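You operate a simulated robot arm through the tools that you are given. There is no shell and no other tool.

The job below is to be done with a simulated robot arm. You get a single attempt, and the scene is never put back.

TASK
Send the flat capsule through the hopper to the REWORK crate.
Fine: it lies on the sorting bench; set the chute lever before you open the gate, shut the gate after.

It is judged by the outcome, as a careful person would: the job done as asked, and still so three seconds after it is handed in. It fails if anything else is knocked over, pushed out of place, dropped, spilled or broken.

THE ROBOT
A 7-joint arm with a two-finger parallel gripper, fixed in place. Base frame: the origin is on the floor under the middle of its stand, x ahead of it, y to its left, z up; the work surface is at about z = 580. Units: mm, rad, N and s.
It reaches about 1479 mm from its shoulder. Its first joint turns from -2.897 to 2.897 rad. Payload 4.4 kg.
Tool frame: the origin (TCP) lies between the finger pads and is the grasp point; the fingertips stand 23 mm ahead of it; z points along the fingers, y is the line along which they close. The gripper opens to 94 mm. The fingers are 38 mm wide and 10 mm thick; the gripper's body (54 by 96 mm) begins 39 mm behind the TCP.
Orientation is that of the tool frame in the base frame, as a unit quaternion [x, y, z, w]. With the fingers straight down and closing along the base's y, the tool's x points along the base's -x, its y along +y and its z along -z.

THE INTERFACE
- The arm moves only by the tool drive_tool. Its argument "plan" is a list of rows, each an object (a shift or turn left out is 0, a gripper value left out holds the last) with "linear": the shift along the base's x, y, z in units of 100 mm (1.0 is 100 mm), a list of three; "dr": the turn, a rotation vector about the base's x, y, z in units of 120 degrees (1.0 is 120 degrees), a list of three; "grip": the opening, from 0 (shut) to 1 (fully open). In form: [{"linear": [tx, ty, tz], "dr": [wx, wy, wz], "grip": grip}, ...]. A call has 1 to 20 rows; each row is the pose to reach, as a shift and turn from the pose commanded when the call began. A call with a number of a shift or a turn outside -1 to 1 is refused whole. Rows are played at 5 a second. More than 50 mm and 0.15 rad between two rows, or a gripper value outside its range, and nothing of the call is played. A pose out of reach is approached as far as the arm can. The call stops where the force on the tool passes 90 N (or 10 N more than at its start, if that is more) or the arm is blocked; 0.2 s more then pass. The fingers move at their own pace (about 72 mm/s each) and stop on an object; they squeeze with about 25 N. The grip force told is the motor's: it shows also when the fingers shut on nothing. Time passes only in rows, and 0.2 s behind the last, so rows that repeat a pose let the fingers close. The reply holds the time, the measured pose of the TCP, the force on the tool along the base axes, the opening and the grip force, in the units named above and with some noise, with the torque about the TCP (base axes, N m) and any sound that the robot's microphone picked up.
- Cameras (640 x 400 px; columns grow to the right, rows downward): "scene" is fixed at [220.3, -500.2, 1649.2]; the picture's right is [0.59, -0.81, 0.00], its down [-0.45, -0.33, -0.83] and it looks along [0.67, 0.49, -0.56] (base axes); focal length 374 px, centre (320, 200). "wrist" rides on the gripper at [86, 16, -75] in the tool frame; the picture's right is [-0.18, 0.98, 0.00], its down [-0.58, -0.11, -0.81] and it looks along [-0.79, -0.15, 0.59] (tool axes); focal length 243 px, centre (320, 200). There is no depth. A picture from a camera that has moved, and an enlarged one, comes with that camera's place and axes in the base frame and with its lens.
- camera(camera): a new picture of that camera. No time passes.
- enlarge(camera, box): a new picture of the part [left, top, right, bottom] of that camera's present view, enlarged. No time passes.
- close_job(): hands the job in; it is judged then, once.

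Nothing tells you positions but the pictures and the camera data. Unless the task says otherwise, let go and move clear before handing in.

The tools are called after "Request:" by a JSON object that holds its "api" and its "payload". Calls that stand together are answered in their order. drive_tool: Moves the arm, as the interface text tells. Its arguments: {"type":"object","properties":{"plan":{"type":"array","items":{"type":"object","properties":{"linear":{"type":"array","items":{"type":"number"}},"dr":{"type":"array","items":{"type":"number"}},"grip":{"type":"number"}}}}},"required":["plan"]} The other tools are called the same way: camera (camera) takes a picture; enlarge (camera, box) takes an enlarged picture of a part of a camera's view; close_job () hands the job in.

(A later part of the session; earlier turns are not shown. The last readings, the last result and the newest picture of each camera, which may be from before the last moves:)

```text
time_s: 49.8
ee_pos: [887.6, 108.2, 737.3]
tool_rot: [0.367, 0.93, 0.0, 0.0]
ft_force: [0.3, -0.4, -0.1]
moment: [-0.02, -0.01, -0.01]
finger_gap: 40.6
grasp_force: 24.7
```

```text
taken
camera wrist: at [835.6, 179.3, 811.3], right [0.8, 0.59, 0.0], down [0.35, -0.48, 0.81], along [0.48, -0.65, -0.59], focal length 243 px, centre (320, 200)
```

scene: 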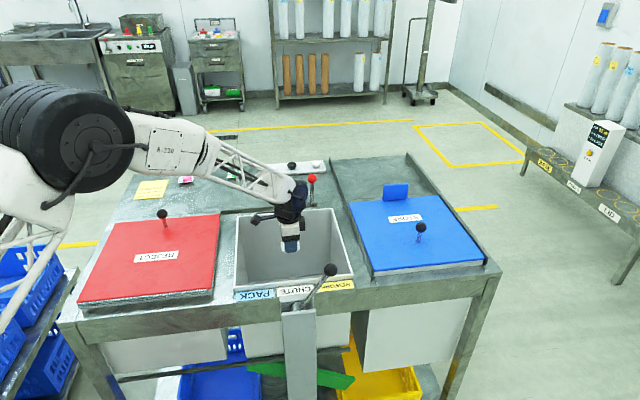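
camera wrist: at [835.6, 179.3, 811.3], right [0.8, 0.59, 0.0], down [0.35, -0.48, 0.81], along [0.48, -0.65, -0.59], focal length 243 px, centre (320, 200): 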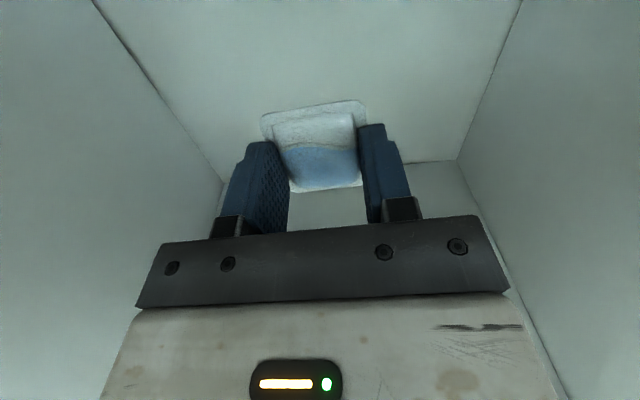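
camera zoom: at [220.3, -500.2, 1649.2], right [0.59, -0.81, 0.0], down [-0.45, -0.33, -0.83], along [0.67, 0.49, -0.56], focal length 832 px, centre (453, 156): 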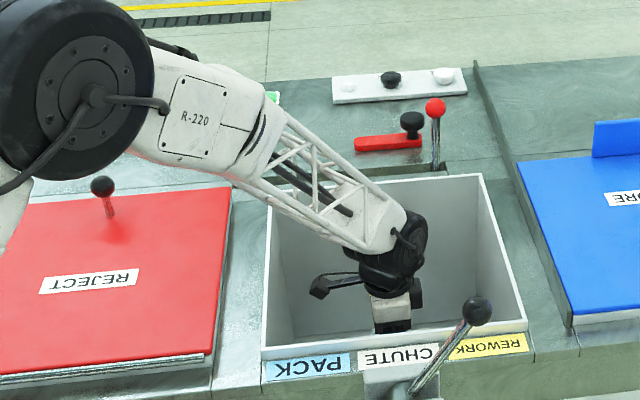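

Request:
{"api": "drive_tool", "payload": {"plan": [{"linear": [0, 0, -0.25], "grip": 0}, {"linear": [0, 0, -0.5], "grip": 0}, {"linear": [0, 0, -0.5], "grip": 0}]}}

Request:
{"api": "enlarge", "payload": {"camera": "scene", "box": [140, 130, 380, 310]}}

Request:
{"api": "camera", "payload": {"camera": "wrist"}}

```text
time_s: 50.6
ee_pos: [887.5, 108.6, 687.2]
tool_rot: [0.367, 0.93, 0.001, 0.0]
ft_force: [-0.7, 0.2, -0.2]
moment: [0.0, -0.01, 0.01]
finger_gap: 40.6
grasp_force: 25.0
```

```text
2.22 times, centred on (260, 220) of scene
camera zoom: at [220.3, -500.2, 1649.2], right [0.59, -0.81, 0.0], down [-0.45, -0.33, -0.83], along [0.67, 0.49, -0.56], focal length 832 px, centre (453, 156)
```

zoom: 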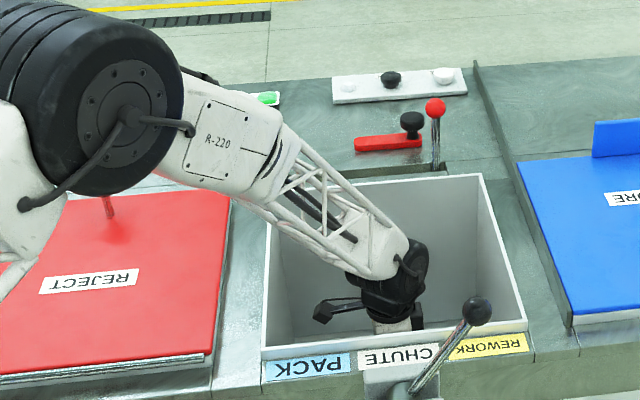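

```text
taken
camera wrist: at [835.5, 178.7, 762.0], right [0.8, 0.59, 0.0], down [0.35, -0.48, 0.81], along [0.48, -0.65, -0.59], focal length 243 px, centre (320, 200)
```

wrist: 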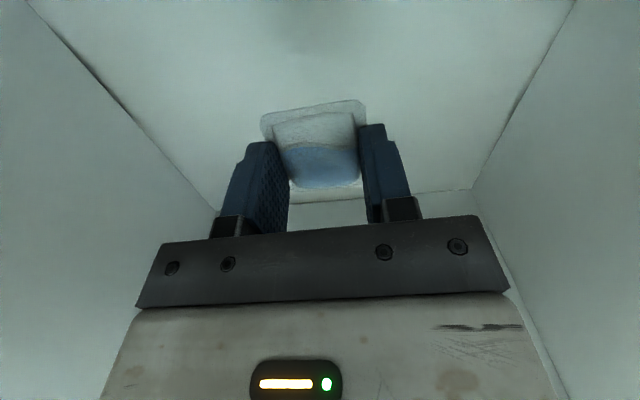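

About 85 mm above the gate and centred in the hopper, I'll release the capsule and raise straight up.

Request:
{"api": "drive_tool", "payload": {"plan": [{"grip": 0.8}, {"grip": 0.8}, {"grip": 0.8}, {"grip": 0.8}, {"linear": [0, 0, 0.3], "grip": 0.8}, {"linear": [0, 0, 0.65], "grip": 0.8}, {"linear": [0, 0, 1.0], "grip": 0.8}]}}

Request:
{"api": "camera", "payload": {"camera": "wrist"}}

```text
time_s: 52.2
ee_pos: [888.1, 110.3, 786.8]
tool_rot: [0.367, 0.93, -0.001, 0.0]
ft_force: [0.2, 0.4, -0.7]
moment: [-0.01, -0.02, -0.03]
finger_gap: 75.1
grasp_force: 0.1
```

```text
taken
camera wrist: at [834.9, 180.5, 861.0], right [0.81, 0.59, 0.0], down [0.35, -0.48, 0.81], along [0.48, -0.65, -0.59], focal length 243 px, centre (320, 200)
```

wrist: 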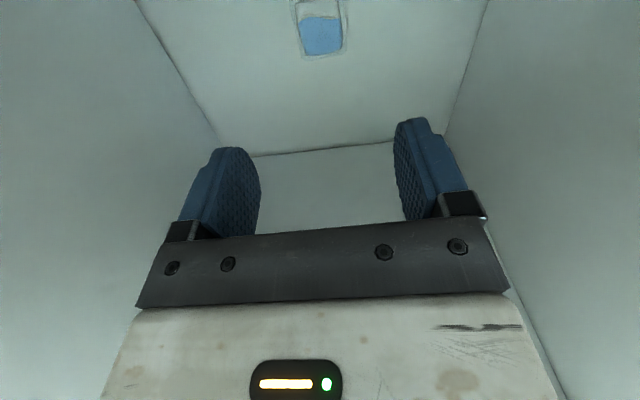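

The capsule now rests on the shut gate in the middle of the hopper. I'll rise out and turn the gripper to examine the gate handle and the red bar.

Request:
{"api": "drive_tool", "payload": {"plan": [{"linear": [0, 0, 0.4], "grip": 1}, {"linear": [0, 0, 0.8], "grip": 1}, {"linear": [0, 0, 1.0], "grip": 1}]}}

Request:
{"api": "drive_tool", "payload": {"plan": [{"linear": [0, 0, 0.4], "grip": 1}, {"linear": [0, 0, 0.8], "grip": 1}, {"linear": [0, 0, 1.0], "grip": 1}]}}

Request:
{"api": "drive_tool", "payload": {"plan": [{"linear": [0, 0, 0.4], "grip": 1}, {"linear": [0, 0, 0.8], "grip": 1}, {"linear": [0, 0, 1.0], "grip": 1}, {"linear": [0, 0, 1.0], "grip": 1}]}}

Request:
{"api": "drive_tool", "payload": {"plan": [{"linear": [0, 0, 0], "dr": [0, 0, 0.0667]}, {"linear": [0, 0, 0], "dr": [0, 0, 0.1333]}, {"linear": [0, 0, 0], "dr": [0, 0, 0.2]}, {"linear": [0, 0, 0], "dr": [0, 0, 0.2667]}, {"linear": [0, 0, 0], "dr": [0, 0, 0.3333]}, {"linear": [0, 0, 0], "dr": [0, 0, 0.4]}, {"linear": [0, 0, 0], "dr": [0, 0, 0.4667]}, {"linear": [0, 0, 0], "dr": [0, 0, 0.5333]}, {"linear": [0, 0, 0], "dr": [0, 0, 0.6]}, {"linear": [0, 0, 0], "dr": [0, 0, 0.6667]}, {"linear": [0, 0, 0], "dr": [0, 0, 0.733]}, {"linear": [0, 0, 0], "dr": [0, 0, 0.733]}]}}

Request:
{"api": "camera", "payload": {"camera": "wrist"}}

Request:
{"api": "camera", "payload": {"camera": "scene"}}

```text
time_s: 53.0
ee_pos: [889.1, 110.0, 886.3]
tool_rot: [0.366, 0.93, 0.001, 0.001]
ft_force: [-0.9, 0.1, -0.7]
moment: [-0.02, 0.01, -0.01]
finger_gap: 94.3
grasp_force: 0.1
```

```text
time_s: 53.8
ee_pos: [888.2, 109.8, 985.6]
tool_rot: [0.366, 0.931, 0.0, 0.0]
ft_force: [-0.1, -0.2, 0.3]
moment: [-0.03, 0.03, 0.0]
finger_gap: 94.2
grasp_force: 0.0
```

```text
time_s: 54.8
ee_pos: [888.6, 110.5, 1085.0]
tool_rot: [0.367, 0.93, 0.0, -0.001]
ft_force: [-0.3, -0.2, -0.9]
moment: [0.01, 0.0, 0.01]
finger_gap: 94.1
grasp_force: 0.0
```

```text
time_s: 57.4
ee_pos: [888.7, 107.2, 1087.1]
tool_rot: [-0.383, 0.924, 0.0, 0.0]
ft_force: [-0.2, -0.6, 0.6]
moment: [0.01, 0.01, 0.02]
finger_gap: 94.0
grasp_force: 0.1
```

```text
taken
camera wrist: at [815.5, 57.8, 1161.5], right [-0.57, 0.82, 0.0], down [0.49, 0.33, 0.81], along [0.67, 0.46, -0.59], focal length 243 px, centre (320, 200)
```

wrist: 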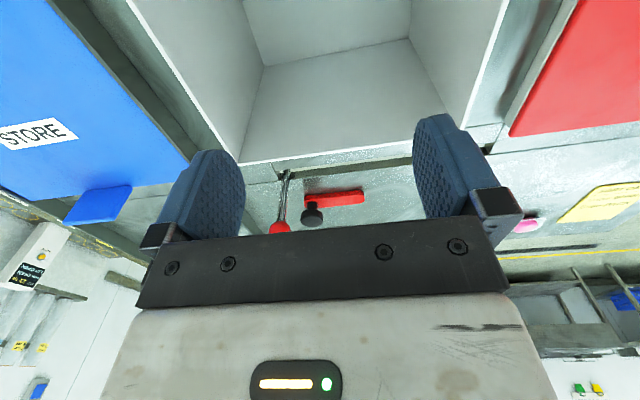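

```text
taken
```

scene: 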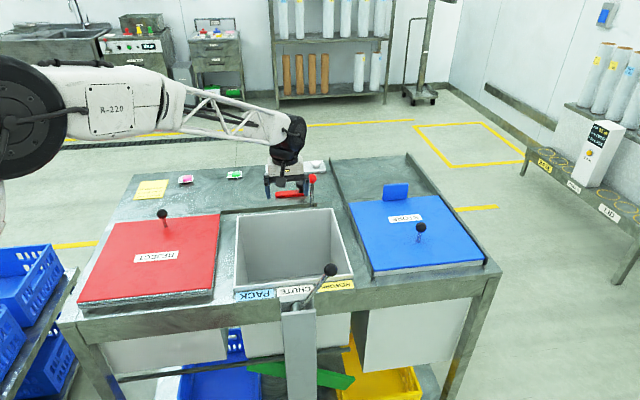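

Request:
{"api": "enlarge", "payload": {"camera": "wrist", "box": [240, 140, 420, 240]}}

Request:
{"api": "enlarge", "payload": {"camera": "scene", "box": [220, 165, 350, 235]}}

```text
3.56 times, centred on (330, 190) of wrist
camera zoom: at [815.5, 57.8, 1161.5], right [-0.57, 0.82, 0.0], down [0.49, 0.33, 0.81], along [0.67, 0.46, -0.59], focal length 863 px, centre (284, 236)
```

zoom: 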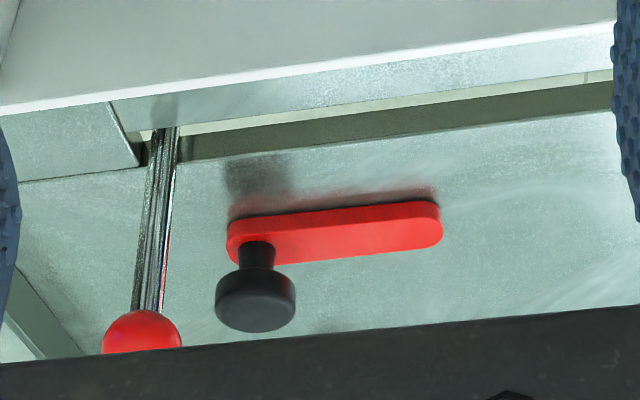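

```text
4.92 times, centred on (285, 200) of scene
camera zoom: at [220.3, -500.2, 1649.2], right [0.59, -0.81, 0.0], down [-0.45, -0.33, -0.83], along [0.67, 0.49, -0.56], focal length 1842 px, centre (492, 200)
```

zoom: 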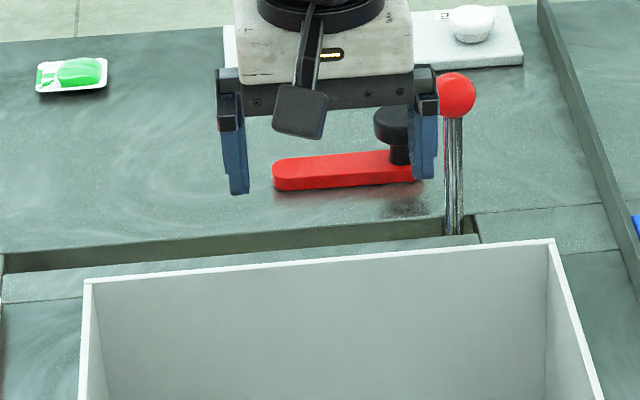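

The slot runs left from the rod, so the gate should open by sliding the red-ball handle to the left; the red bar lies parallel to the slot and clear of it. I'll move closer to measure the handle more precisely.

Request:
{"api": "drive_tool", "payload": {"plan": [{"linear": [0.4, 0, 0], "grip": 1}, {"linear": [0.8, 0, 0], "grip": 1}, {"linear": [1.0, 0, 0], "grip": 1}]}}

Request:
{"api": "drive_tool", "payload": {"plan": [{"linear": [0.3, 0, 0], "grip": 1}, {"linear": [0.38, 0, 0], "grip": 1}, {"linear": [0.38, 0, 0], "grip": 1}]}}

Request:
{"api": "camera", "payload": {"camera": "wrist"}}

Request:
{"api": "enlarge", "payload": {"camera": "wrist", "box": [240, 60, 420, 240]}}

```text
time_s: 58.2
ee_pos: [989.8, 108.2, 1089.3]
tool_rot: [-0.383, 0.924, 0.0, 0.0]
ft_force: [0.1, 0.4, 1.0]
moment: [-0.02, 0.0, -0.02]
finger_gap: 93.9
grasp_force: 0.1
```

```text
time_s: 59.0
ee_pos: [1028.3, 108.4, 1088.6]
tool_rot: [-0.383, 0.924, 0.0, 0.001]
ft_force: [-0.1, 0.1, -0.4]
moment: [0.0, 0.0, 0.01]
finger_gap: 94.3
grasp_force: 0.1
```

```text
taken
camera wrist: at [954.3, 57.7, 1162.4], right [-0.56, 0.83, 0.0], down [0.49, 0.33, 0.81], along [0.67, 0.46, -0.59], focal length 243 px, centre (320, 200)
```

wrist: 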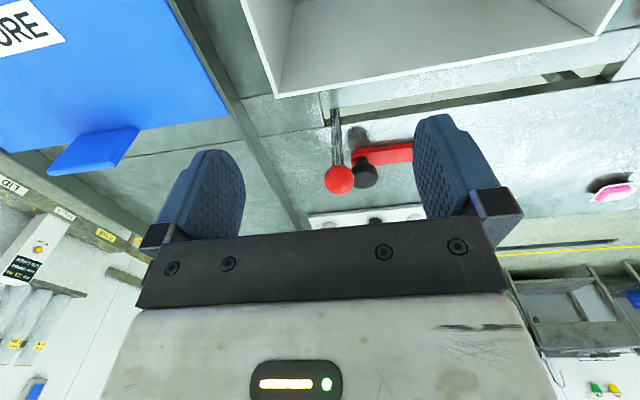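

```text
2.22 times, centred on (330, 150) of wrist
camera zoom: at [954.3, 57.7, 1162.4], right [-0.56, 0.83, 0.0], down [0.49, 0.33, 0.81], along [0.67, 0.46, -0.59], focal length 539 px, centre (298, 311)
```

zoom: 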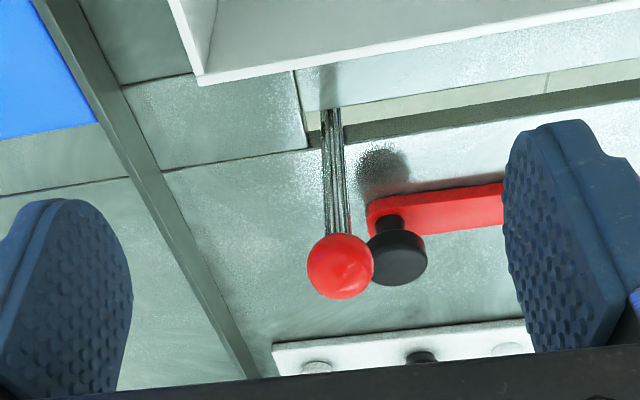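

The red ball is at about (1103, 184, 991). I'll position above it with the fingers straddling it along the slide direction and descend.

Request:
{"api": "drive_tool", "payload": {"plan": [{"linear": [0.3, 0.3, 0], "grip": 1}, {"linear": [0.6, 0.6, 0], "grip": 1}, {"linear": [0.75, 0.76, 0], "grip": 1}, {"linear": [0.75, 0.76, -0.35], "grip": 1}, {"linear": [0.75, 0.76, -0.35], "grip": 1}]}}

Request:
{"api": "camera", "payload": {"camera": "wrist"}}

Request:
{"api": "enlarge", "payload": {"camera": "scene", "box": [240, 110, 360, 220]}}

```text
time_s: 60.2
ee_pos: [1103.8, 186.0, 1052.5]
tool_rot: [-0.382, 0.924, 0.0, 0.0]
ft_force: [-0.4, -0.6, -0.2]
moment: [0.05, 0.03, -0.02]
finger_gap: 94.2
grasp_force: 0.0
```

```text
taken
camera wrist: at [1030.0, 135.9, 1126.5], right [-0.56, 0.83, 0.0], down [0.49, 0.33, 0.81], along [0.67, 0.46, -0.59], focal length 243 px, centre (320, 200)
```

wrist: 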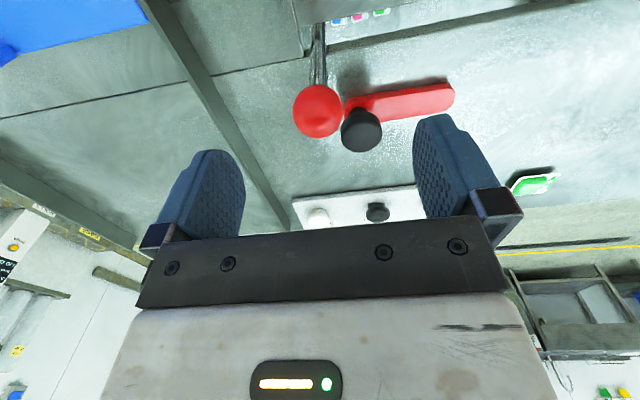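

```text
3.64 times, centred on (300, 165) of scene
camera zoom: at [220.3, -500.2, 1649.2], right [0.59, -0.81, 0.0], down [-0.45, -0.33, -0.83], along [0.67, 0.49, -0.56], focal length 1361 px, centre (393, 327)
```

zoom: 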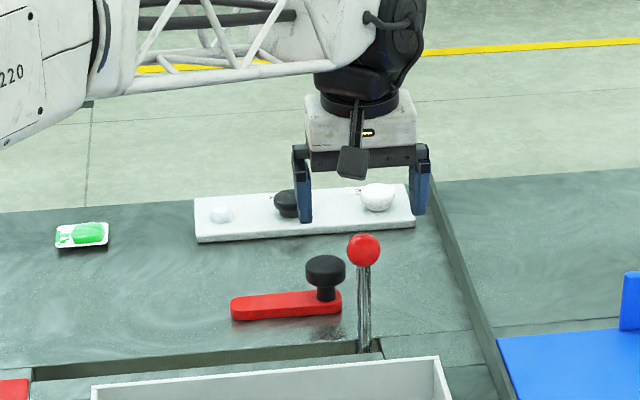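

Request:
{"api": "drive_tool", "payload": {"plan": [{"linear": [0.015, 0, -0.3], "grip": 1}, {"linear": [0.015, 0, -0.6], "grip": 1}, {"linear": [0.015, 0, -0.6], "grip": 1}]}}

Request:
{"api": "camera", "payload": {"camera": "wrist"}}

Request:
{"api": "enlarge", "payload": {"camera": "scene", "box": [240, 110, 360, 220]}}

```text
time_s: 61.0
ee_pos: [1103.0, 186.2, 990.6]
tool_rot: [-0.383, 0.924, 0.0, 0.0]
ft_force: [-0.1, -0.6, -1.4]
moment: [0.03, 0.01, 0.0]
finger_gap: 94.1
grasp_force: 0.0
```

```text
taken
camera wrist: at [1029.7, 134.9, 1065.0], right [-0.56, 0.83, 0.0], down [0.49, 0.33, 0.81], along [0.67, 0.46, -0.59], focal length 243 px, centre (320, 200)
```

wrist: 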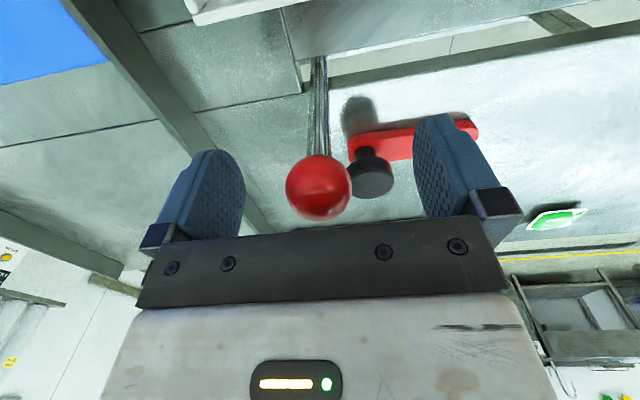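

```text
3.64 times, centred on (300, 165) of scene
camera zoom: at [220.3, -500.2, 1649.2], right [0.59, -0.81, 0.0], down [-0.45, -0.33, -0.83], along [0.67, 0.49, -0.56], focal length 1361 px, centre (393, 327)
```

zoom: 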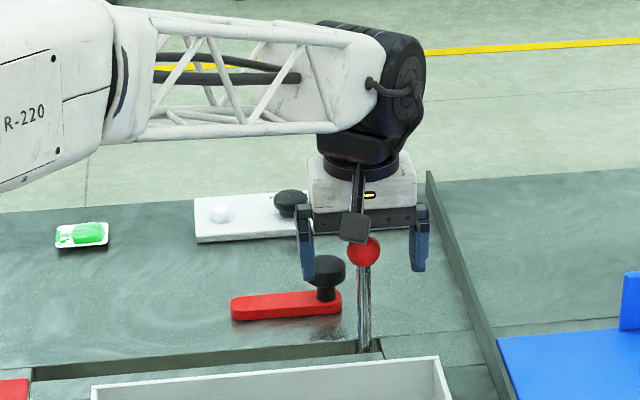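

The ball is centred between the pads, so I'll close on it.

Request:
{"api": "drive_tool", "payload": {"plan": [{"linear": [0.01, 0, 0.02], "grip": 0.6}, {"linear": [0.01, 0, 0.02], "grip": 0.4}, {"linear": [0.01, 0, 0.02], "grip": 0}, {"linear": [0.01, 0, 0.02], "grip": 0}, {"linear": [0.01, 0, 0.02], "grip": 0}]}}

```text
time_s: 62.2
ee_pos: [1103.6, 186.5, 991.8]
tool_rot: [-0.382, 0.924, 0.0, 0.0]
ft_force: [1.6, -0.9, -0.6]
moment: [0.08, -0.02, 0.0]
finger_gap: 32.5
grasp_force: 44.7
```

The grip is good at 32.5 mm. I'll test a short slide to the left along the slot and read the forces.

Request:
{"api": "drive_tool", "payload": {"plan": [{"linear": [-0.035, 0.036, 0], "grip": 0}, {"linear": [-0.07, 0.072, 0], "grip": 0}, {"linear": [-0.105, 0.108, 0], "grip": 0}, {"linear": [-0.14, 0.144, 0], "grip": 0}]}}

Request:
{"api": "enlarge", "payload": {"camera": "scene", "box": [220, 150, 380, 310]}}

```text
time_s: 63.2
ee_pos: [1089.2, 200.3, 992.2]
tool_rot: [-0.383, 0.924, 0.0, 0.0]
ft_force: [14.4, 9.2, -10.7]
moment: [0.36, -0.21, 0.02]
finger_gap: 32.5
grasp_force: 45.1
```

```text
2.50 times, centred on (300, 230) of scene
camera zoom: at [220.3, -500.2, 1649.2], right [0.59, -0.81, 0.0], down [-0.45, -0.33, -0.83], along [0.67, 0.49, -0.56], focal length 936 px, centre (370, 125)
```

zoom: 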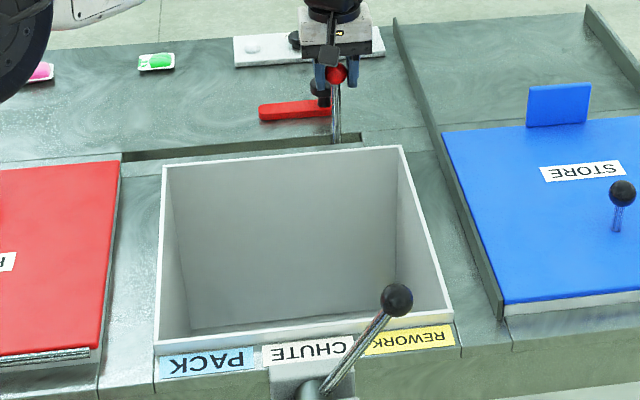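

The handle slides easily to the left. I'll keep opening the gate in stages.

Request:
{"api": "drive_tool", "payload": {"plan": [{"linear": [-0.13, 0.145, 0], "grip": 0}, {"linear": [-0.27, 0.29, 0], "grip": 0}, {"linear": [-0.41, 0.435, 0], "grip": 0}, {"linear": [-0.55, 0.58, 0], "grip": 0}, {"linear": [-0.69, 0.725, 0], "grip": 0}]}}

Request:
{"api": "camera", "payload": {"camera": "scene"}}

```text
time_s: 64.4
ee_pos: [1019.5, 272.2, 993.8]
tool_rot: [-0.382, 0.924, 0.001, 0.0]
ft_force: [-22.1, -22.6, 4.6]
moment: [-0.29, 0.54, -0.02]
finger_gap: 32.6
grasp_force: 45.2
```

```text
taken
```

scene: 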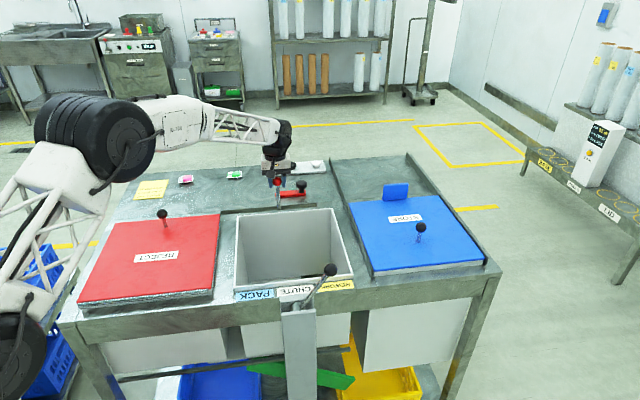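

Request:
{"api": "drive_tool", "payload": {"plan": [{"linear": [-0.145, 0.135, 0], "grip": 0}, {"linear": [-0.285, 0.275, 0], "grip": 0}, {"linear": [-0.425, 0.417, 0], "grip": 0}, {"linear": [-0.565, 0.56, 0], "grip": 0}, {"linear": [-0.705, 0.702, 0], "grip": 0}]}}

Request:
{"api": "camera", "payload": {"camera": "scene"}}

Request:
{"api": "enlarge", "payload": {"camera": "scene", "box": [150, 310, 450, 400]}}

```text
time_s: 65.6
ee_pos: [948.2, 342.9, 992.7]
tool_rot: [-0.383, 0.924, 0.0, 0.001]
ft_force: [-7.5, -7.4, -1.7]
moment: [-0.1, 0.61, 0.18]
finger_gap: 32.5
grasp_force: 45.0
```

```text
taken
```

scene: 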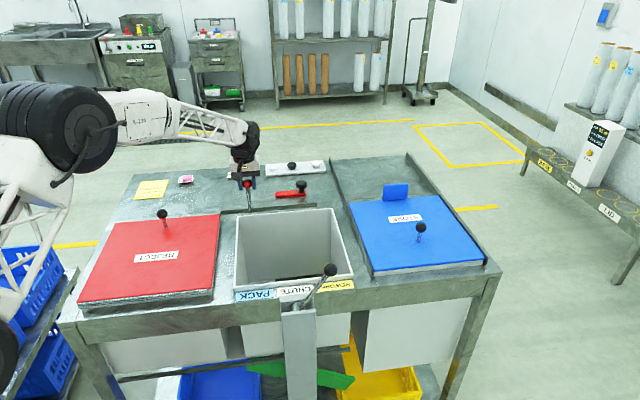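

```text
2.13 times, centred on (300, 355) of scene
camera zoom: at [220.3, -500.2, 1649.2], right [0.59, -0.81, 0.0], down [-0.45, -0.33, -0.83], along [0.67, 0.49, -0.56], focal length 798 px, centre (363, -131)
```

zoom: 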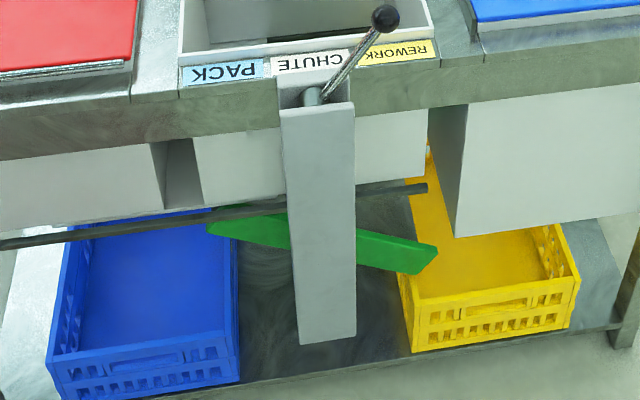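

The gate is sliding and forces are small. I'll continue toward the left end of the slot.

Request:
{"api": "drive_tool", "payload": {"plan": [{"linear": [-0.13, 0.125, 0], "grip": 0}, {"linear": [-0.26, 0.255, 0], "grip": 0}, {"linear": [-0.39, 0.385, 0], "grip": 0}, {"linear": [-0.46, 0.455, 0], "grip": 0}]}}

Request:
{"api": "camera", "payload": {"camera": "scene"}}

Request:
{"api": "enlarge", "payload": {"camera": "scene", "box": [150, 310, 450, 400]}}

Request:
{"api": "camera", "payload": {"camera": "wrist"}}

```text
time_s: 66.6
ee_pos: [903.5, 389.2, 993.3]
tool_rot: [-0.383, 0.924, 0.001, 0.0]
ft_force: [16.8, 16.6, -16.1]
moment: [-0.31, 0.52, -0.03]
finger_gap: 32.4
grasp_force: 44.3
```

```text
taken
```

scene: 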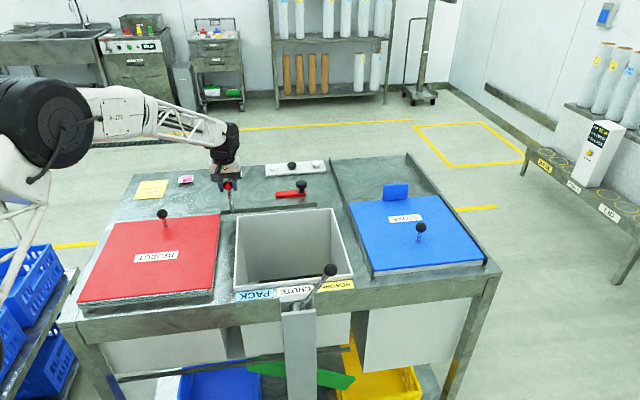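

```text
2.13 times, centred on (300, 355) of scene
camera zoom: at [220.3, -500.2, 1649.2], right [0.59, -0.81, 0.0], down [-0.45, -0.33, -0.83], along [0.67, 0.49, -0.56], focal length 798 px, centre (363, -131)
```

zoom: 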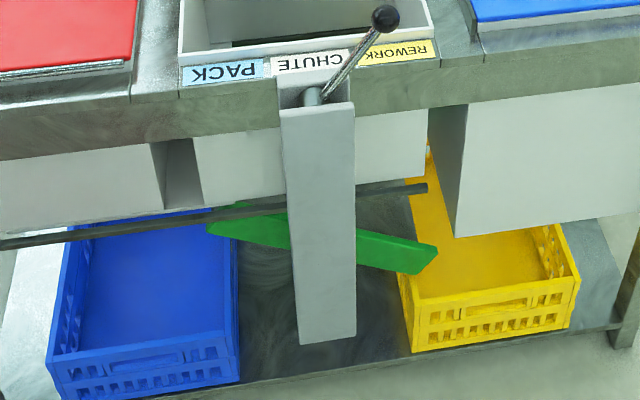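

```text
taken
camera wrist: at [831.1, 338.0, 1067.6], right [-0.56, 0.83, 0.0], down [0.49, 0.33, 0.81], along [0.67, 0.46, -0.59], focal length 243 px, centre (320, 200)
```

wrist: 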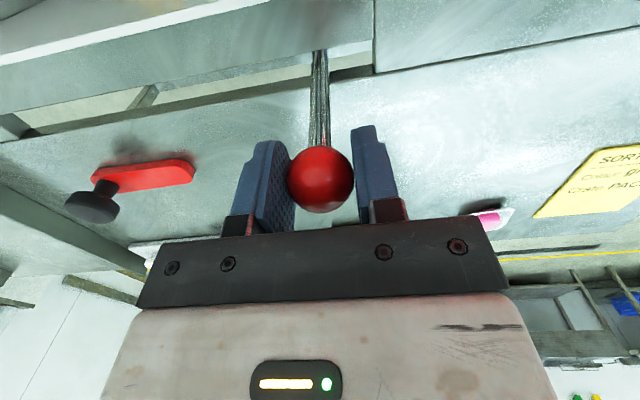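

Request:
{"api": "drive_tool", "payload": {"plan": [{"linear": [-0.06, 0.068, 0], "grip": 0}, {"linear": [-0.13, 0.138, 0], "grip": 0}, {"linear": [-0.19, 0.198, 0], "grip": 0}]}}

Request:
{"api": "enlarge", "payload": {"camera": "scene", "box": [220, 190, 380, 310]}}

Request:
{"api": "camera", "payload": {"camera": "wrist"}}

```text
time_s: 67.4
ee_pos: [886.2, 406.3, 993.4]
tool_rot: [-0.381, 0.924, 0.0, 0.0]
ft_force: [18.5, -7.4, -11.7]
moment: [-0.43, 0.44, 0.14]
finger_gap: 32.7
grasp_force: 44.8
```

```text
3.33 times, centred on (300, 250) of scene
camera zoom: at [220.3, -500.2, 1649.2], right [0.59, -0.81, 0.0], down [-0.45, -0.33, -0.83], along [0.67, 0.49, -0.56], focal length 1247 px, centre (387, 33)
```

zoom: 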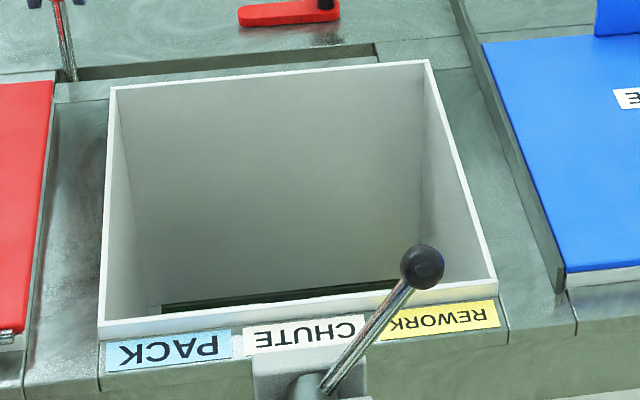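

```text
taken
camera wrist: at [813.5, 355.5, 1067.6], right [-0.56, 0.83, 0.0], down [0.49, 0.33, 0.81], along [0.67, 0.45, -0.59], focal length 243 px, centre (320, 200)
```

wrist: 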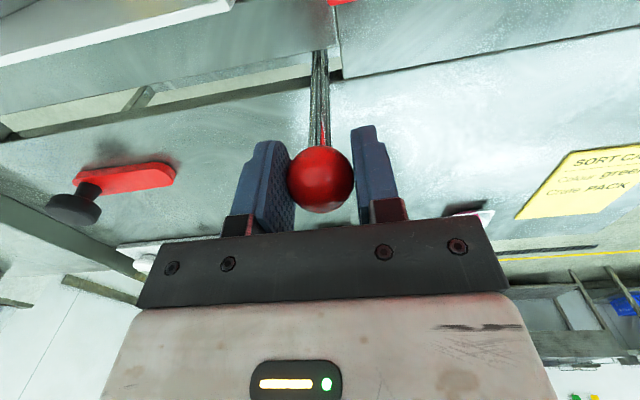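

The handle has reached the left stop and the hopper bottom is open. I'll look for the capsule in the REWORK crate.

Request:
{"api": "enlarge", "payload": {"camera": "scene", "box": [320, 330, 440, 400]}}

Request:
{"api": "enlarge", "payload": {"camera": "scene", "box": [230, 330, 350, 400]}}

Request:
{"api": "enlarge", "payload": {"camera": "scene", "box": [150, 310, 270, 400]}}

Request:
{"api": "enlarge", "payload": {"camera": "scene", "box": [240, 240, 330, 300]}}

```text
5.33 times, centred on (380, 365) of scene
camera zoom: at [220.3, -500.2, 1649.2], right [0.59, -0.81, 0.0], down [-0.45, -0.33, -0.83], along [0.67, 0.49, -0.56], focal length 1996 px, centre (0, -680)
```

zoom: 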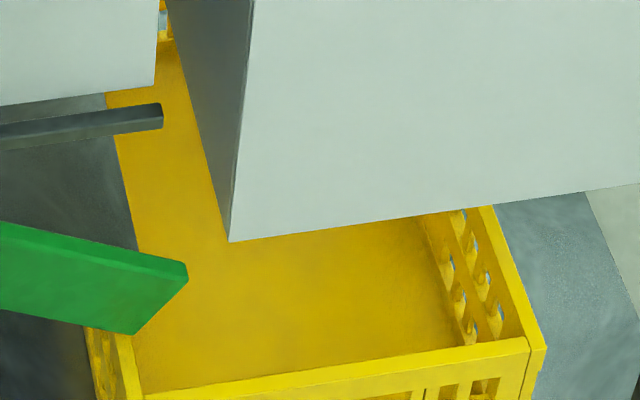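

```text
5.33 times, centred on (290, 365) of scene
camera zoom: at [220.3, -500.2, 1649.2], right [0.59, -0.81, 0.0], down [-0.45, -0.33, -0.83], along [0.67, 0.49, -0.56], focal length 1996 px, centre (480, -680)
```

zoom: 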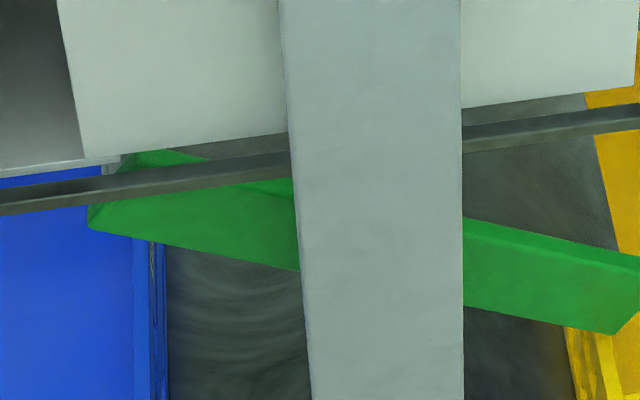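

```text
4.44 times, centred on (210, 355) of scene
camera zoom: at [220.3, -500.2, 1649.2], right [0.59, -0.81, 0.0], down [-0.45, -0.33, -0.83], along [0.67, 0.49, -0.56], focal length 1663 px, centre (809, -489)
```

zoom: 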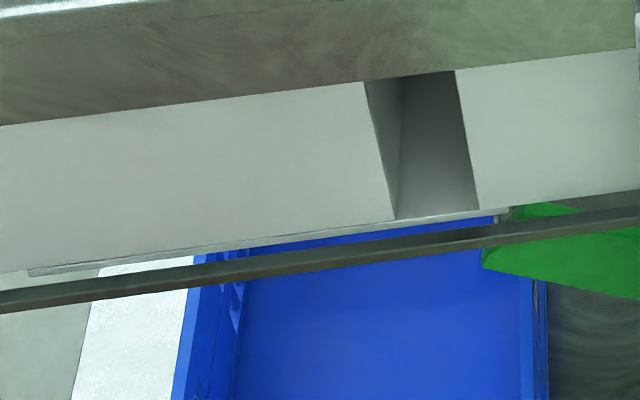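

```text
6.67 times, centred on (285, 270) of scene
camera zoom: at [220.3, -500.2, 1649.2], right [0.59, -0.81, 0.0], down [-0.45, -0.33, -0.83], along [0.67, 0.49, -0.56], focal length 2495 px, centre (553, -267)
```

zoom: 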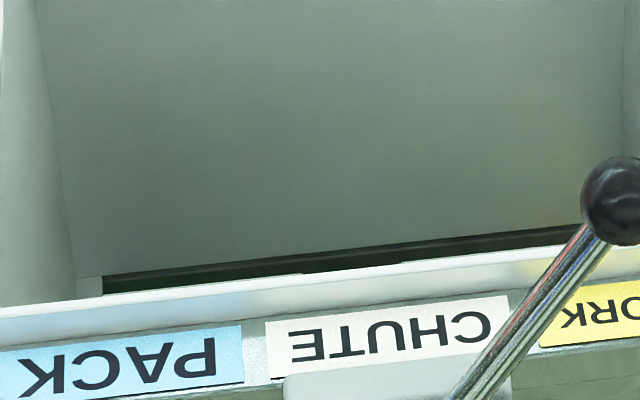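

The capsule isn't in the visible part of the yellow crate or the blue one, so it may be hidden behind the STORE box or still in the hopper. I'll let go of the handle, lift clear and look down into the open hopper.

Request:
{"api": "drive_tool", "payload": {"plan": [{"grip": 1}, {"grip": 1}, {"grip": 1}, {"linear": [0, 0, 0.35], "grip": 1}, {"linear": [0, 0, 0.7], "grip": 1}, {"linear": [0, 0, 1.0], "grip": 1}]}}

Request:
{"api": "drive_tool", "payload": {"plan": [{"linear": [-0.12, -0.33, 0.2], "grip": 1}, {"linear": [-0.24, -0.66, 0.4], "grip": 1}, {"linear": [-0.37, -1.0, 0.6], "grip": 1}]}}

Request:
{"api": "drive_tool", "payload": {"plan": [{"linear": [-0.12, -0.33, 0], "grip": 1}, {"linear": [-0.24, -0.66, 0], "grip": 1}, {"linear": [-0.37, -1.0, 0], "grip": 1}]}}

Request:
{"api": "drive_tool", "payload": {"plan": [{"linear": [-0.12, -0.33, 0], "grip": 1}, {"linear": [-0.24, -0.66, 0], "grip": 1}, {"linear": [-0.37, -1.0, 0], "grip": 1}, {"linear": [-0.37, -1.0, 0], "grip": 1}]}}

Request:
{"api": "camera", "payload": {"camera": "wrist"}}

Request:
{"api": "camera", "payload": {"camera": "scene"}}

```text
time_s: 68.8
ee_pos: [885.6, 405.9, 1091.8]
tool_rot: [-0.382, 0.924, -0.001, -0.002]
ft_force: [-0.8, 1.0, -0.4]
moment: [-0.02, 0.01, 0.01]
finger_gap: 94.2
grasp_force: 0.1
```

```text
time_s: 69.6
ee_pos: [849.6, 306.4, 1152.3]
tool_rot: [-0.383, 0.924, 0.0, -0.001]
ft_force: [0.1, 0.3, -1.1]
moment: [0.01, 0.07, 0.03]
finger_gap: 94.0
grasp_force: 0.1
```

```text
time_s: 70.4
ee_pos: [811.6, 206.2, 1153.5]
tool_rot: [-0.383, 0.924, 0.0, 0.0]
ft_force: [0.4, 0.1, 1.4]
moment: [0.04, -0.01, 0.0]
finger_gap: 94.1
grasp_force: 0.1
```

```text
time_s: 71.4
ee_pos: [774.9, 107.1, 1152.9]
tool_rot: [-0.382, 0.924, 0.0, 0.001]
ft_force: [0.2, -0.1, 0.0]
moment: [0.0, 0.02, -0.01]
finger_gap: 94.0
grasp_force: 0.1
```

```text
taken
camera wrist: at [702.0, 57.3, 1227.5], right [-0.56, 0.83, 0.0], down [0.49, 0.33, 0.81], along [0.67, 0.46, -0.59], focal length 243 px, centre (320, 200)
```

wrist: 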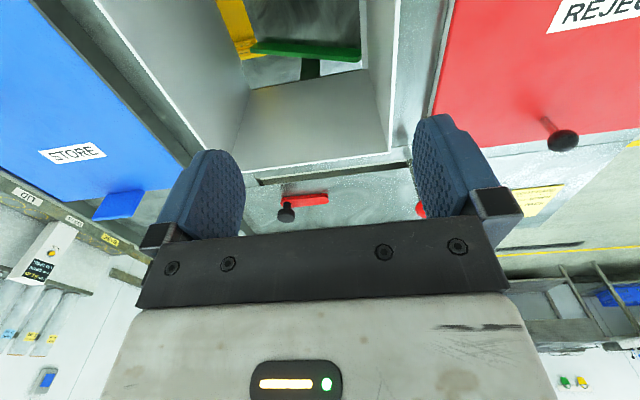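

```text
taken
```

scene: 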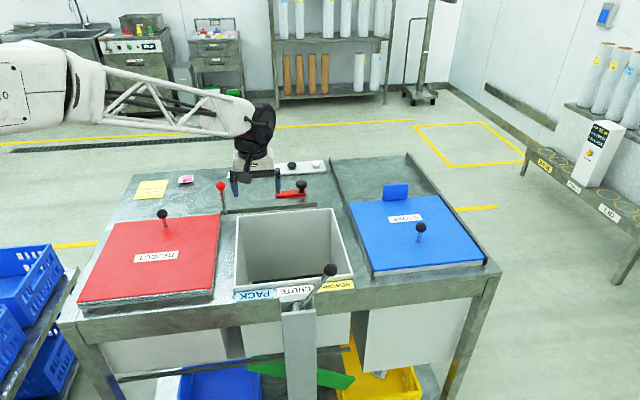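

The handle stayed at the open end. I can see the chute and yellow crate through the opening, so I'll shift back for a fuller view down the hopper.

Request:
{"api": "drive_tool", "payload": {"plan": [{"linear": [-0.2, -0.25, 0.1], "grip": 1}, {"linear": [-0.4, -0.5, 0.2], "grip": 1}, {"linear": [-0.55, -0.75, 0.3], "grip": 1}, {"linear": [-0.6, -0.9, 0.3], "grip": 1}, {"linear": [-0.6, -0.9, 0.3], "grip": 1}]}}

Request:
{"api": "camera", "payload": {"camera": "wrist"}}

Request:
{"api": "enlarge", "payload": {"camera": "wrist", "box": [200, 0, 440, 160]}}

```text
time_s: 72.6
ee_pos: [712.6, 16.7, 1181.9]
tool_rot: [-0.383, 0.924, 0.0, 0.0]
ft_force: [0.9, -0.2, 0.1]
moment: [0.0, -0.05, 0.0]
finger_gap: 94.1
grasp_force: 0.1
```

```text
taken
camera wrist: at [640.2, -33.7, 1256.9], right [-0.56, 0.83, 0.0], down [0.49, 0.33, 0.81], along [0.67, 0.46, -0.59], focal length 243 px, centre (320, 200)
```

wrist: 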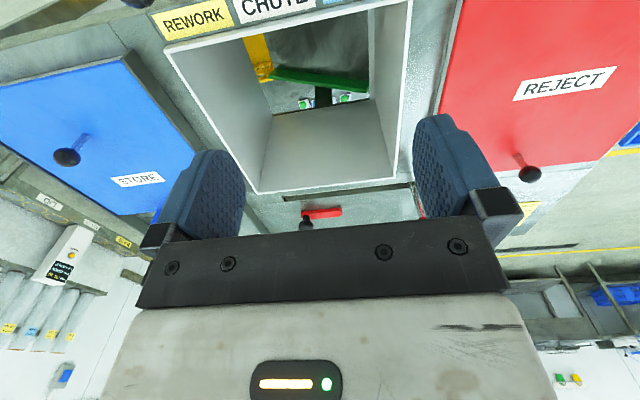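

```text
2.50 times, centred on (320, 80) of wrist
camera zoom: at [640.2, -33.7, 1256.9], right [-0.56, 0.83, 0.0], down [0.49, 0.33, 0.81], along [0.67, 0.46, -0.59], focal length 606 px, centre (320, 500)
```

zoom: 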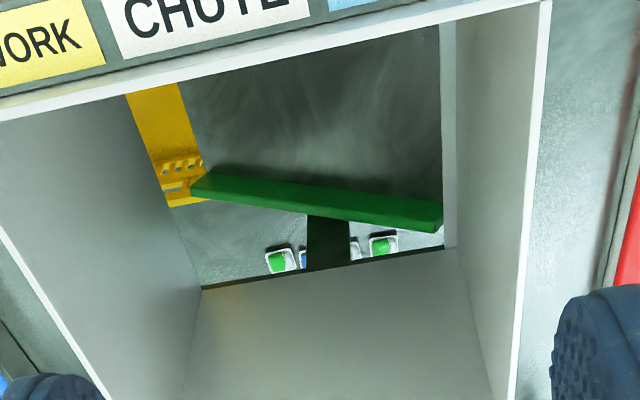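

Through the opening I see the green chute rail, the yellow crate, and several other capsules further down. I'll zoom in on those.

Request:
{"api": "enlarge", "payload": {"camera": "wrist", "box": [290, 80, 370, 120]}}

Request:
{"api": "enlarge", "payload": {"camera": "wrist", "box": [230, 20, 380, 120]}}

Request:
{"api": "enlarge", "payload": {"camera": "scene", "box": [235, 335, 295, 375]}}

```text
8.00 times, centred on (330, 100) of wrist
camera zoom: at [640.2, -33.7, 1256.9], right [-0.56, 0.83, 0.0], down [0.49, 0.33, 0.81], along [0.67, 0.46, -0.59], focal length 1941 px, centre (240, 1000)
```

zoom: 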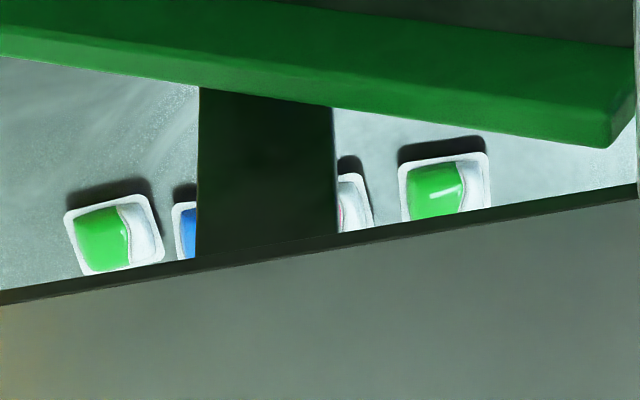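

```text
4.00 times, centred on (305, 70) of wrist
camera zoom: at [640.2, -33.7, 1256.9], right [-0.56, 0.83, 0.0], down [0.49, 0.33, 0.81], along [0.67, 0.46, -0.59], focal length 970 px, centre (380, 720)
```

zoom: 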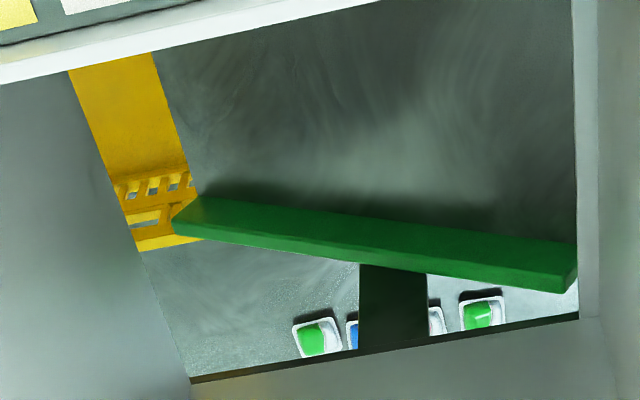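

```text
10.00 times, centred on (265, 355) of scene
camera zoom: at [220.3, -500.2, 1649.2], right [0.59, -0.81, 0.0], down [-0.45, -0.33, -0.83], along [0.67, 0.49, -0.56], focal length 3742 px, centre (870, -1350)
```

zoom: 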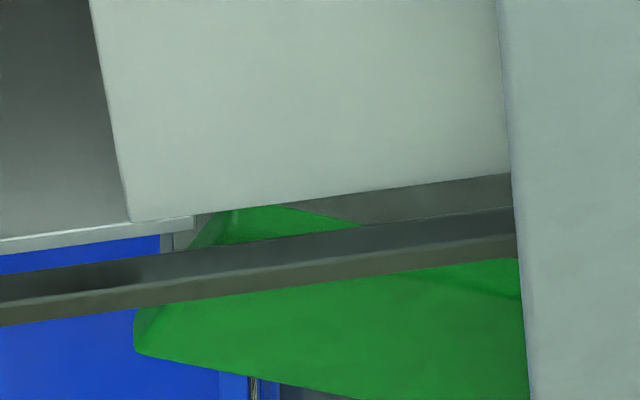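

Those on the lower shelf are plump, saturated capsules, not mine; the chute's dark steel bed looks empty, so my capsule has probably slid into the yellow crate. I'll check by moving the camera in front of the bench and low, keeping well above the lever on the way.

Request:
{"api": "drive_tool", "payload": {"plan": [{"linear": [-0.02, -0.4, 0], "grip": 1}, {"linear": [-0.04, -0.8, 0], "grip": 1}, {"linear": [-0.05, -1.0, 0], "grip": 1}]}}

Request:
{"api": "drive_tool", "payload": {"plan": [{"linear": [-0.02, -0.4, 0], "grip": 1}, {"linear": [-0.04, -0.8, 0], "grip": 1}, {"linear": [-0.05, -1.0, 0], "grip": 1}]}}

Request:
{"api": "drive_tool", "payload": {"plan": [{"linear": [-0.02, -0.4, 0], "grip": 1}, {"linear": [-0.04, -0.8, 0], "grip": 1}, {"linear": [-0.05, -1.0, 0], "grip": 1}]}}

Request:
{"api": "drive_tool", "payload": {"plan": [{"linear": [0, -0.35, -0.3], "grip": 1}, {"linear": [0, -0.7, -0.6], "grip": 1}, {"linear": [0, -0.8, -1.0], "grip": 1}]}}

Request:
{"api": "camera", "payload": {"camera": "wrist"}}

Request:
{"api": "camera", "payload": {"camera": "scene"}}

```text
time_s: 73.4
ee_pos: [707.8, -82.7, 1182.9]
tool_rot: [-0.383, 0.924, 0.0, 0.0]
ft_force: [0.1, -0.2, 0.0]
moment: [-0.01, -0.02, 0.01]
finger_gap: 94.1
grasp_force: 0.1
```

```text
time_s: 74.2
ee_pos: [703.7, -182.0, 1184.8]
tool_rot: [-0.382, 0.924, 0.0, 0.0]
ft_force: [-0.2, -0.5, 0.3]
moment: [0.03, 0.01, -0.03]
finger_gap: 94.1
grasp_force: 0.2
```

```text
time_s: 75.0
ee_pos: [699.5, -283.0, 1182.9]
tool_rot: [-0.383, 0.924, 0.0, 0.0]
ft_force: [0.2, -0.3, 0.3]
moment: [0.03, -0.02, -0.02]
finger_gap: 94.0
grasp_force: 0.1
```

```text
time_s: 75.8
ee_pos: [704.2, -363.7, 1082.7]
tool_rot: [-0.382, 0.924, -0.001, 0.0]
ft_force: [-0.3, -0.6, 0.5]
moment: [0.01, 0.03, 0.04]
finger_gap: 94.2
grasp_force: 0.1
```

```text
taken
camera wrist: at [630.1, -414.0, 1157.5], right [-0.56, 0.83, 0.0], down [0.49, 0.33, 0.81], along [0.67, 0.45, -0.59], focal length 243 px, centre (320, 200)
```

wrist: 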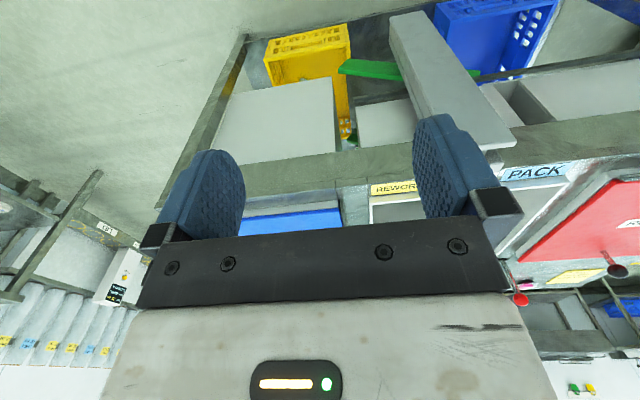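

```text
taken
```

scene: 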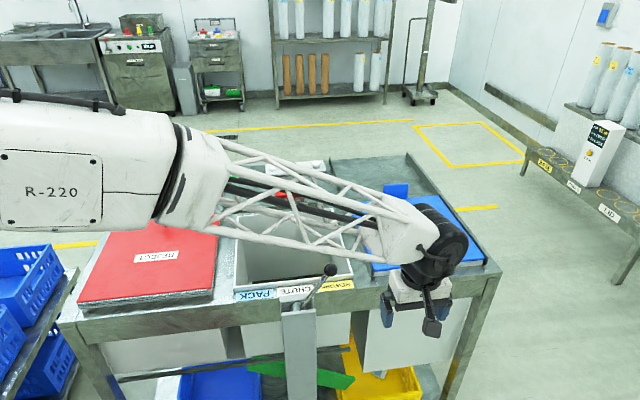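

I can see the yellow crate and chute end from the front. I'll lower further for a view inside the crate.

Request:
{"api": "drive_tool", "payload": {"plan": [{"linear": [0, 0, -0.4], "grip": 1}, {"linear": [0, 0, -0.8], "grip": 1}, {"linear": [0, 0, -1.0], "grip": 1}]}}

Request:
{"api": "drive_tool", "payload": {"plan": [{"linear": [0, 0, -0.4], "grip": 1}, {"linear": [0, 0, -0.8], "grip": 1}, {"linear": [0, 0, -1.0], "grip": 1}]}}

Request:
{"api": "camera", "payload": {"camera": "wrist"}}

Request:
{"api": "enlarge", "payload": {"camera": "wrist", "box": [200, 20, 400, 160]}}

```text
time_s: 76.6
ee_pos: [701.5, -361.5, 982.5]
tool_rot: [-0.383, 0.924, -0.001, 0.0]
ft_force: [-0.5, -0.1, 0.8]
moment: [0.0, 0.01, -0.01]
finger_gap: 94.1
grasp_force: 0.0
```

```text
time_s: 77.4
ee_pos: [700.4, -361.0, 884.4]
tool_rot: [-0.383, 0.924, 0.0, 0.0]
ft_force: [-0.5, 0.7, 0.6]
moment: [0.0, 0.01, 0.01]
finger_gap: 94.1
grasp_force: 0.1
```

```text
taken
camera wrist: at [627.8, -412.1, 959.4], right [-0.56, 0.83, 0.0], down [0.49, 0.33, 0.81], along [0.67, 0.45, -0.59], focal length 243 px, centre (320, 200)
```

wrist: 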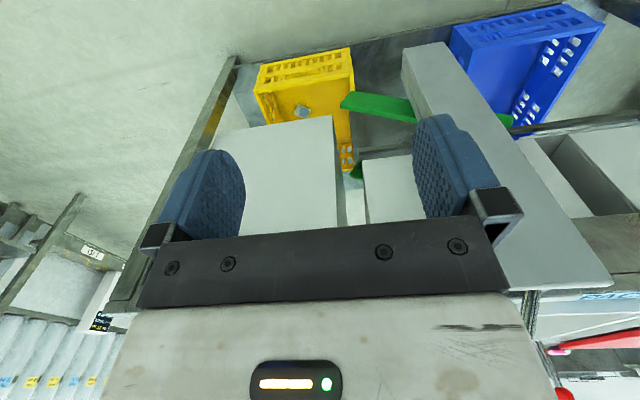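

```text
2.86 times, centred on (300, 90) of wrist
camera zoom: at [627.8, -412.1, 959.4], right [-0.56, 0.83, 0.0], down [0.49, 0.33, 0.81], along [0.67, 0.45, -0.59], focal length 693 px, centre (377, 514)
```

zoom: 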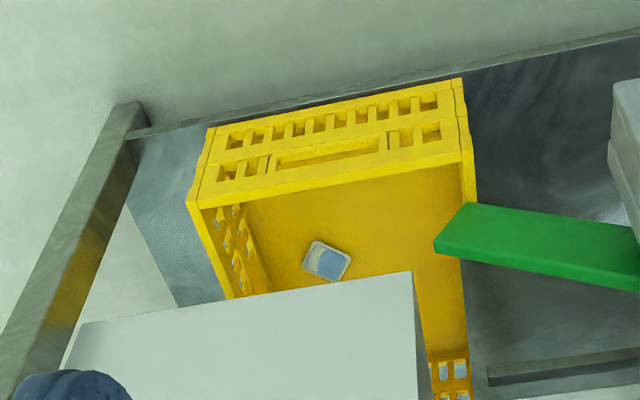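

The light-blue flat capsule is lying in the yellow REWORK crate. Now I'll go back the same way to shut the gate.

Request:
{"api": "drive_tool", "payload": {"plan": [{"linear": [0, 0, 0.4], "grip": 1}, {"linear": [0, 0, 0.8], "grip": 1}, {"linear": [0, 0, 1.0], "grip": 1}]}}

Request:
{"api": "drive_tool", "payload": {"plan": [{"linear": [0, 0, 0.4], "grip": 1}, {"linear": [0, 0, 0.8], "grip": 1}, {"linear": [0, 0, 1.0], "grip": 1}]}}

Request:
{"api": "drive_tool", "payload": {"plan": [{"linear": [0, 0, 0.4], "grip": 1}, {"linear": [0, 0, 0.8], "grip": 1}, {"linear": [0, 0, 1.0], "grip": 1}]}}

Request:
{"api": "drive_tool", "payload": {"plan": [{"linear": [0.02, 0.4, 0], "grip": 1}, {"linear": [0.04, 0.8, 0], "grip": 1}, {"linear": [0.06, 1.0, 0], "grip": 1}]}}

Request:
{"api": "drive_tool", "payload": {"plan": [{"linear": [0.02, 0.4, 0], "grip": 1}, {"linear": [0.04, 0.8, 0], "grip": 1}, {"linear": [0.06, 1.0, 0], "grip": 1}]}}

Request:
{"api": "drive_tool", "payload": {"plan": [{"linear": [0.02, 0.4, 0], "grip": 1}, {"linear": [0.04, 0.8, 0], "grip": 1}, {"linear": [0.06, 1.0, 0], "grip": 1}]}}

Request:
{"api": "drive_tool", "payload": {"plan": [{"linear": [0.1, 0.38, 0], "grip": 1}, {"linear": [0.2, 0.76, 0], "grip": 1}, {"linear": [0.3, 1.0, 0], "grip": 1}]}}

Request:
{"api": "drive_tool", "payload": {"plan": [{"linear": [0.12, 0.35, 0], "grip": 1}, {"linear": [0.25, 0.7, 0], "grip": 1}, {"linear": [0.37, 1.0, 0], "grip": 1}]}}

```text
time_s: 78.2
ee_pos: [699.6, -363.0, 982.2]
tool_rot: [-0.382, 0.924, 0.001, 0.0]
ft_force: [-0.4, -0.1, 0.1]
moment: [0.01, -0.01, -0.02]
finger_gap: 93.9
grasp_force: 0.1
```

```text
time_s: 79.0
ee_pos: [696.2, -364.2, 1083.7]
tool_rot: [-0.383, 0.924, 0.001, 0.0]
ft_force: [0.2, 0.7, 0.7]
moment: [-0.03, 0.0, 0.03]
finger_gap: 94.0
grasp_force: 0.1
```

```text
time_s: 79.8
ee_pos: [697.6, -361.4, 1183.3]
tool_rot: [-0.383, 0.924, -0.001, 0.001]
ft_force: [0.7, -0.1, -1.0]
moment: [0.0, -0.01, -0.02]
finger_gap: 94.0
grasp_force: 0.1
```

```text
time_s: 80.6
ee_pos: [704.2, -261.3, 1182.8]
tool_rot: [-0.383, 0.924, 0.0, 0.0]
ft_force: [0.0, 0.0, -0.8]
moment: [0.0, 0.01, -0.01]
finger_gap: 93.9
grasp_force: 0.1
```

```text
time_s: 81.4
ee_pos: [711.7, -162.5, 1183.7]
tool_rot: [-0.383, 0.924, 0.0, 0.0]
ft_force: [0.4, 0.9, -0.2]
moment: [-0.01, -0.01, -0.01]
finger_gap: 94.0
grasp_force: 0.0
```

```text
time_s: 82.2
ee_pos: [716.5, -61.5, 1182.0]
tool_rot: [-0.383, 0.924, 0.0, 0.0]
ft_force: [-1.0, -0.3, 0.3]
moment: [0.02, 0.03, 0.0]
finger_gap: 93.9
grasp_force: 0.1
```

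```text
time_s: 83.0
ee_pos: [747.1, 38.2, 1183.8]
tool_rot: [-0.382, 0.924, 0.0, 0.0]
ft_force: [0.4, 0.7, -0.2]
moment: [0.01, 0.01, -0.01]
finger_gap: 94.2
grasp_force: 0.0
```

```text
time_s: 83.8
ee_pos: [782.5, 136.9, 1183.3]
tool_rot: [-0.383, 0.924, 0.0, -0.001]
ft_force: [0.3, -0.5, 0.3]
moment: [-0.05, 0.01, 0.0]
finger_gap: 94.2
grasp_force: 0.1
```

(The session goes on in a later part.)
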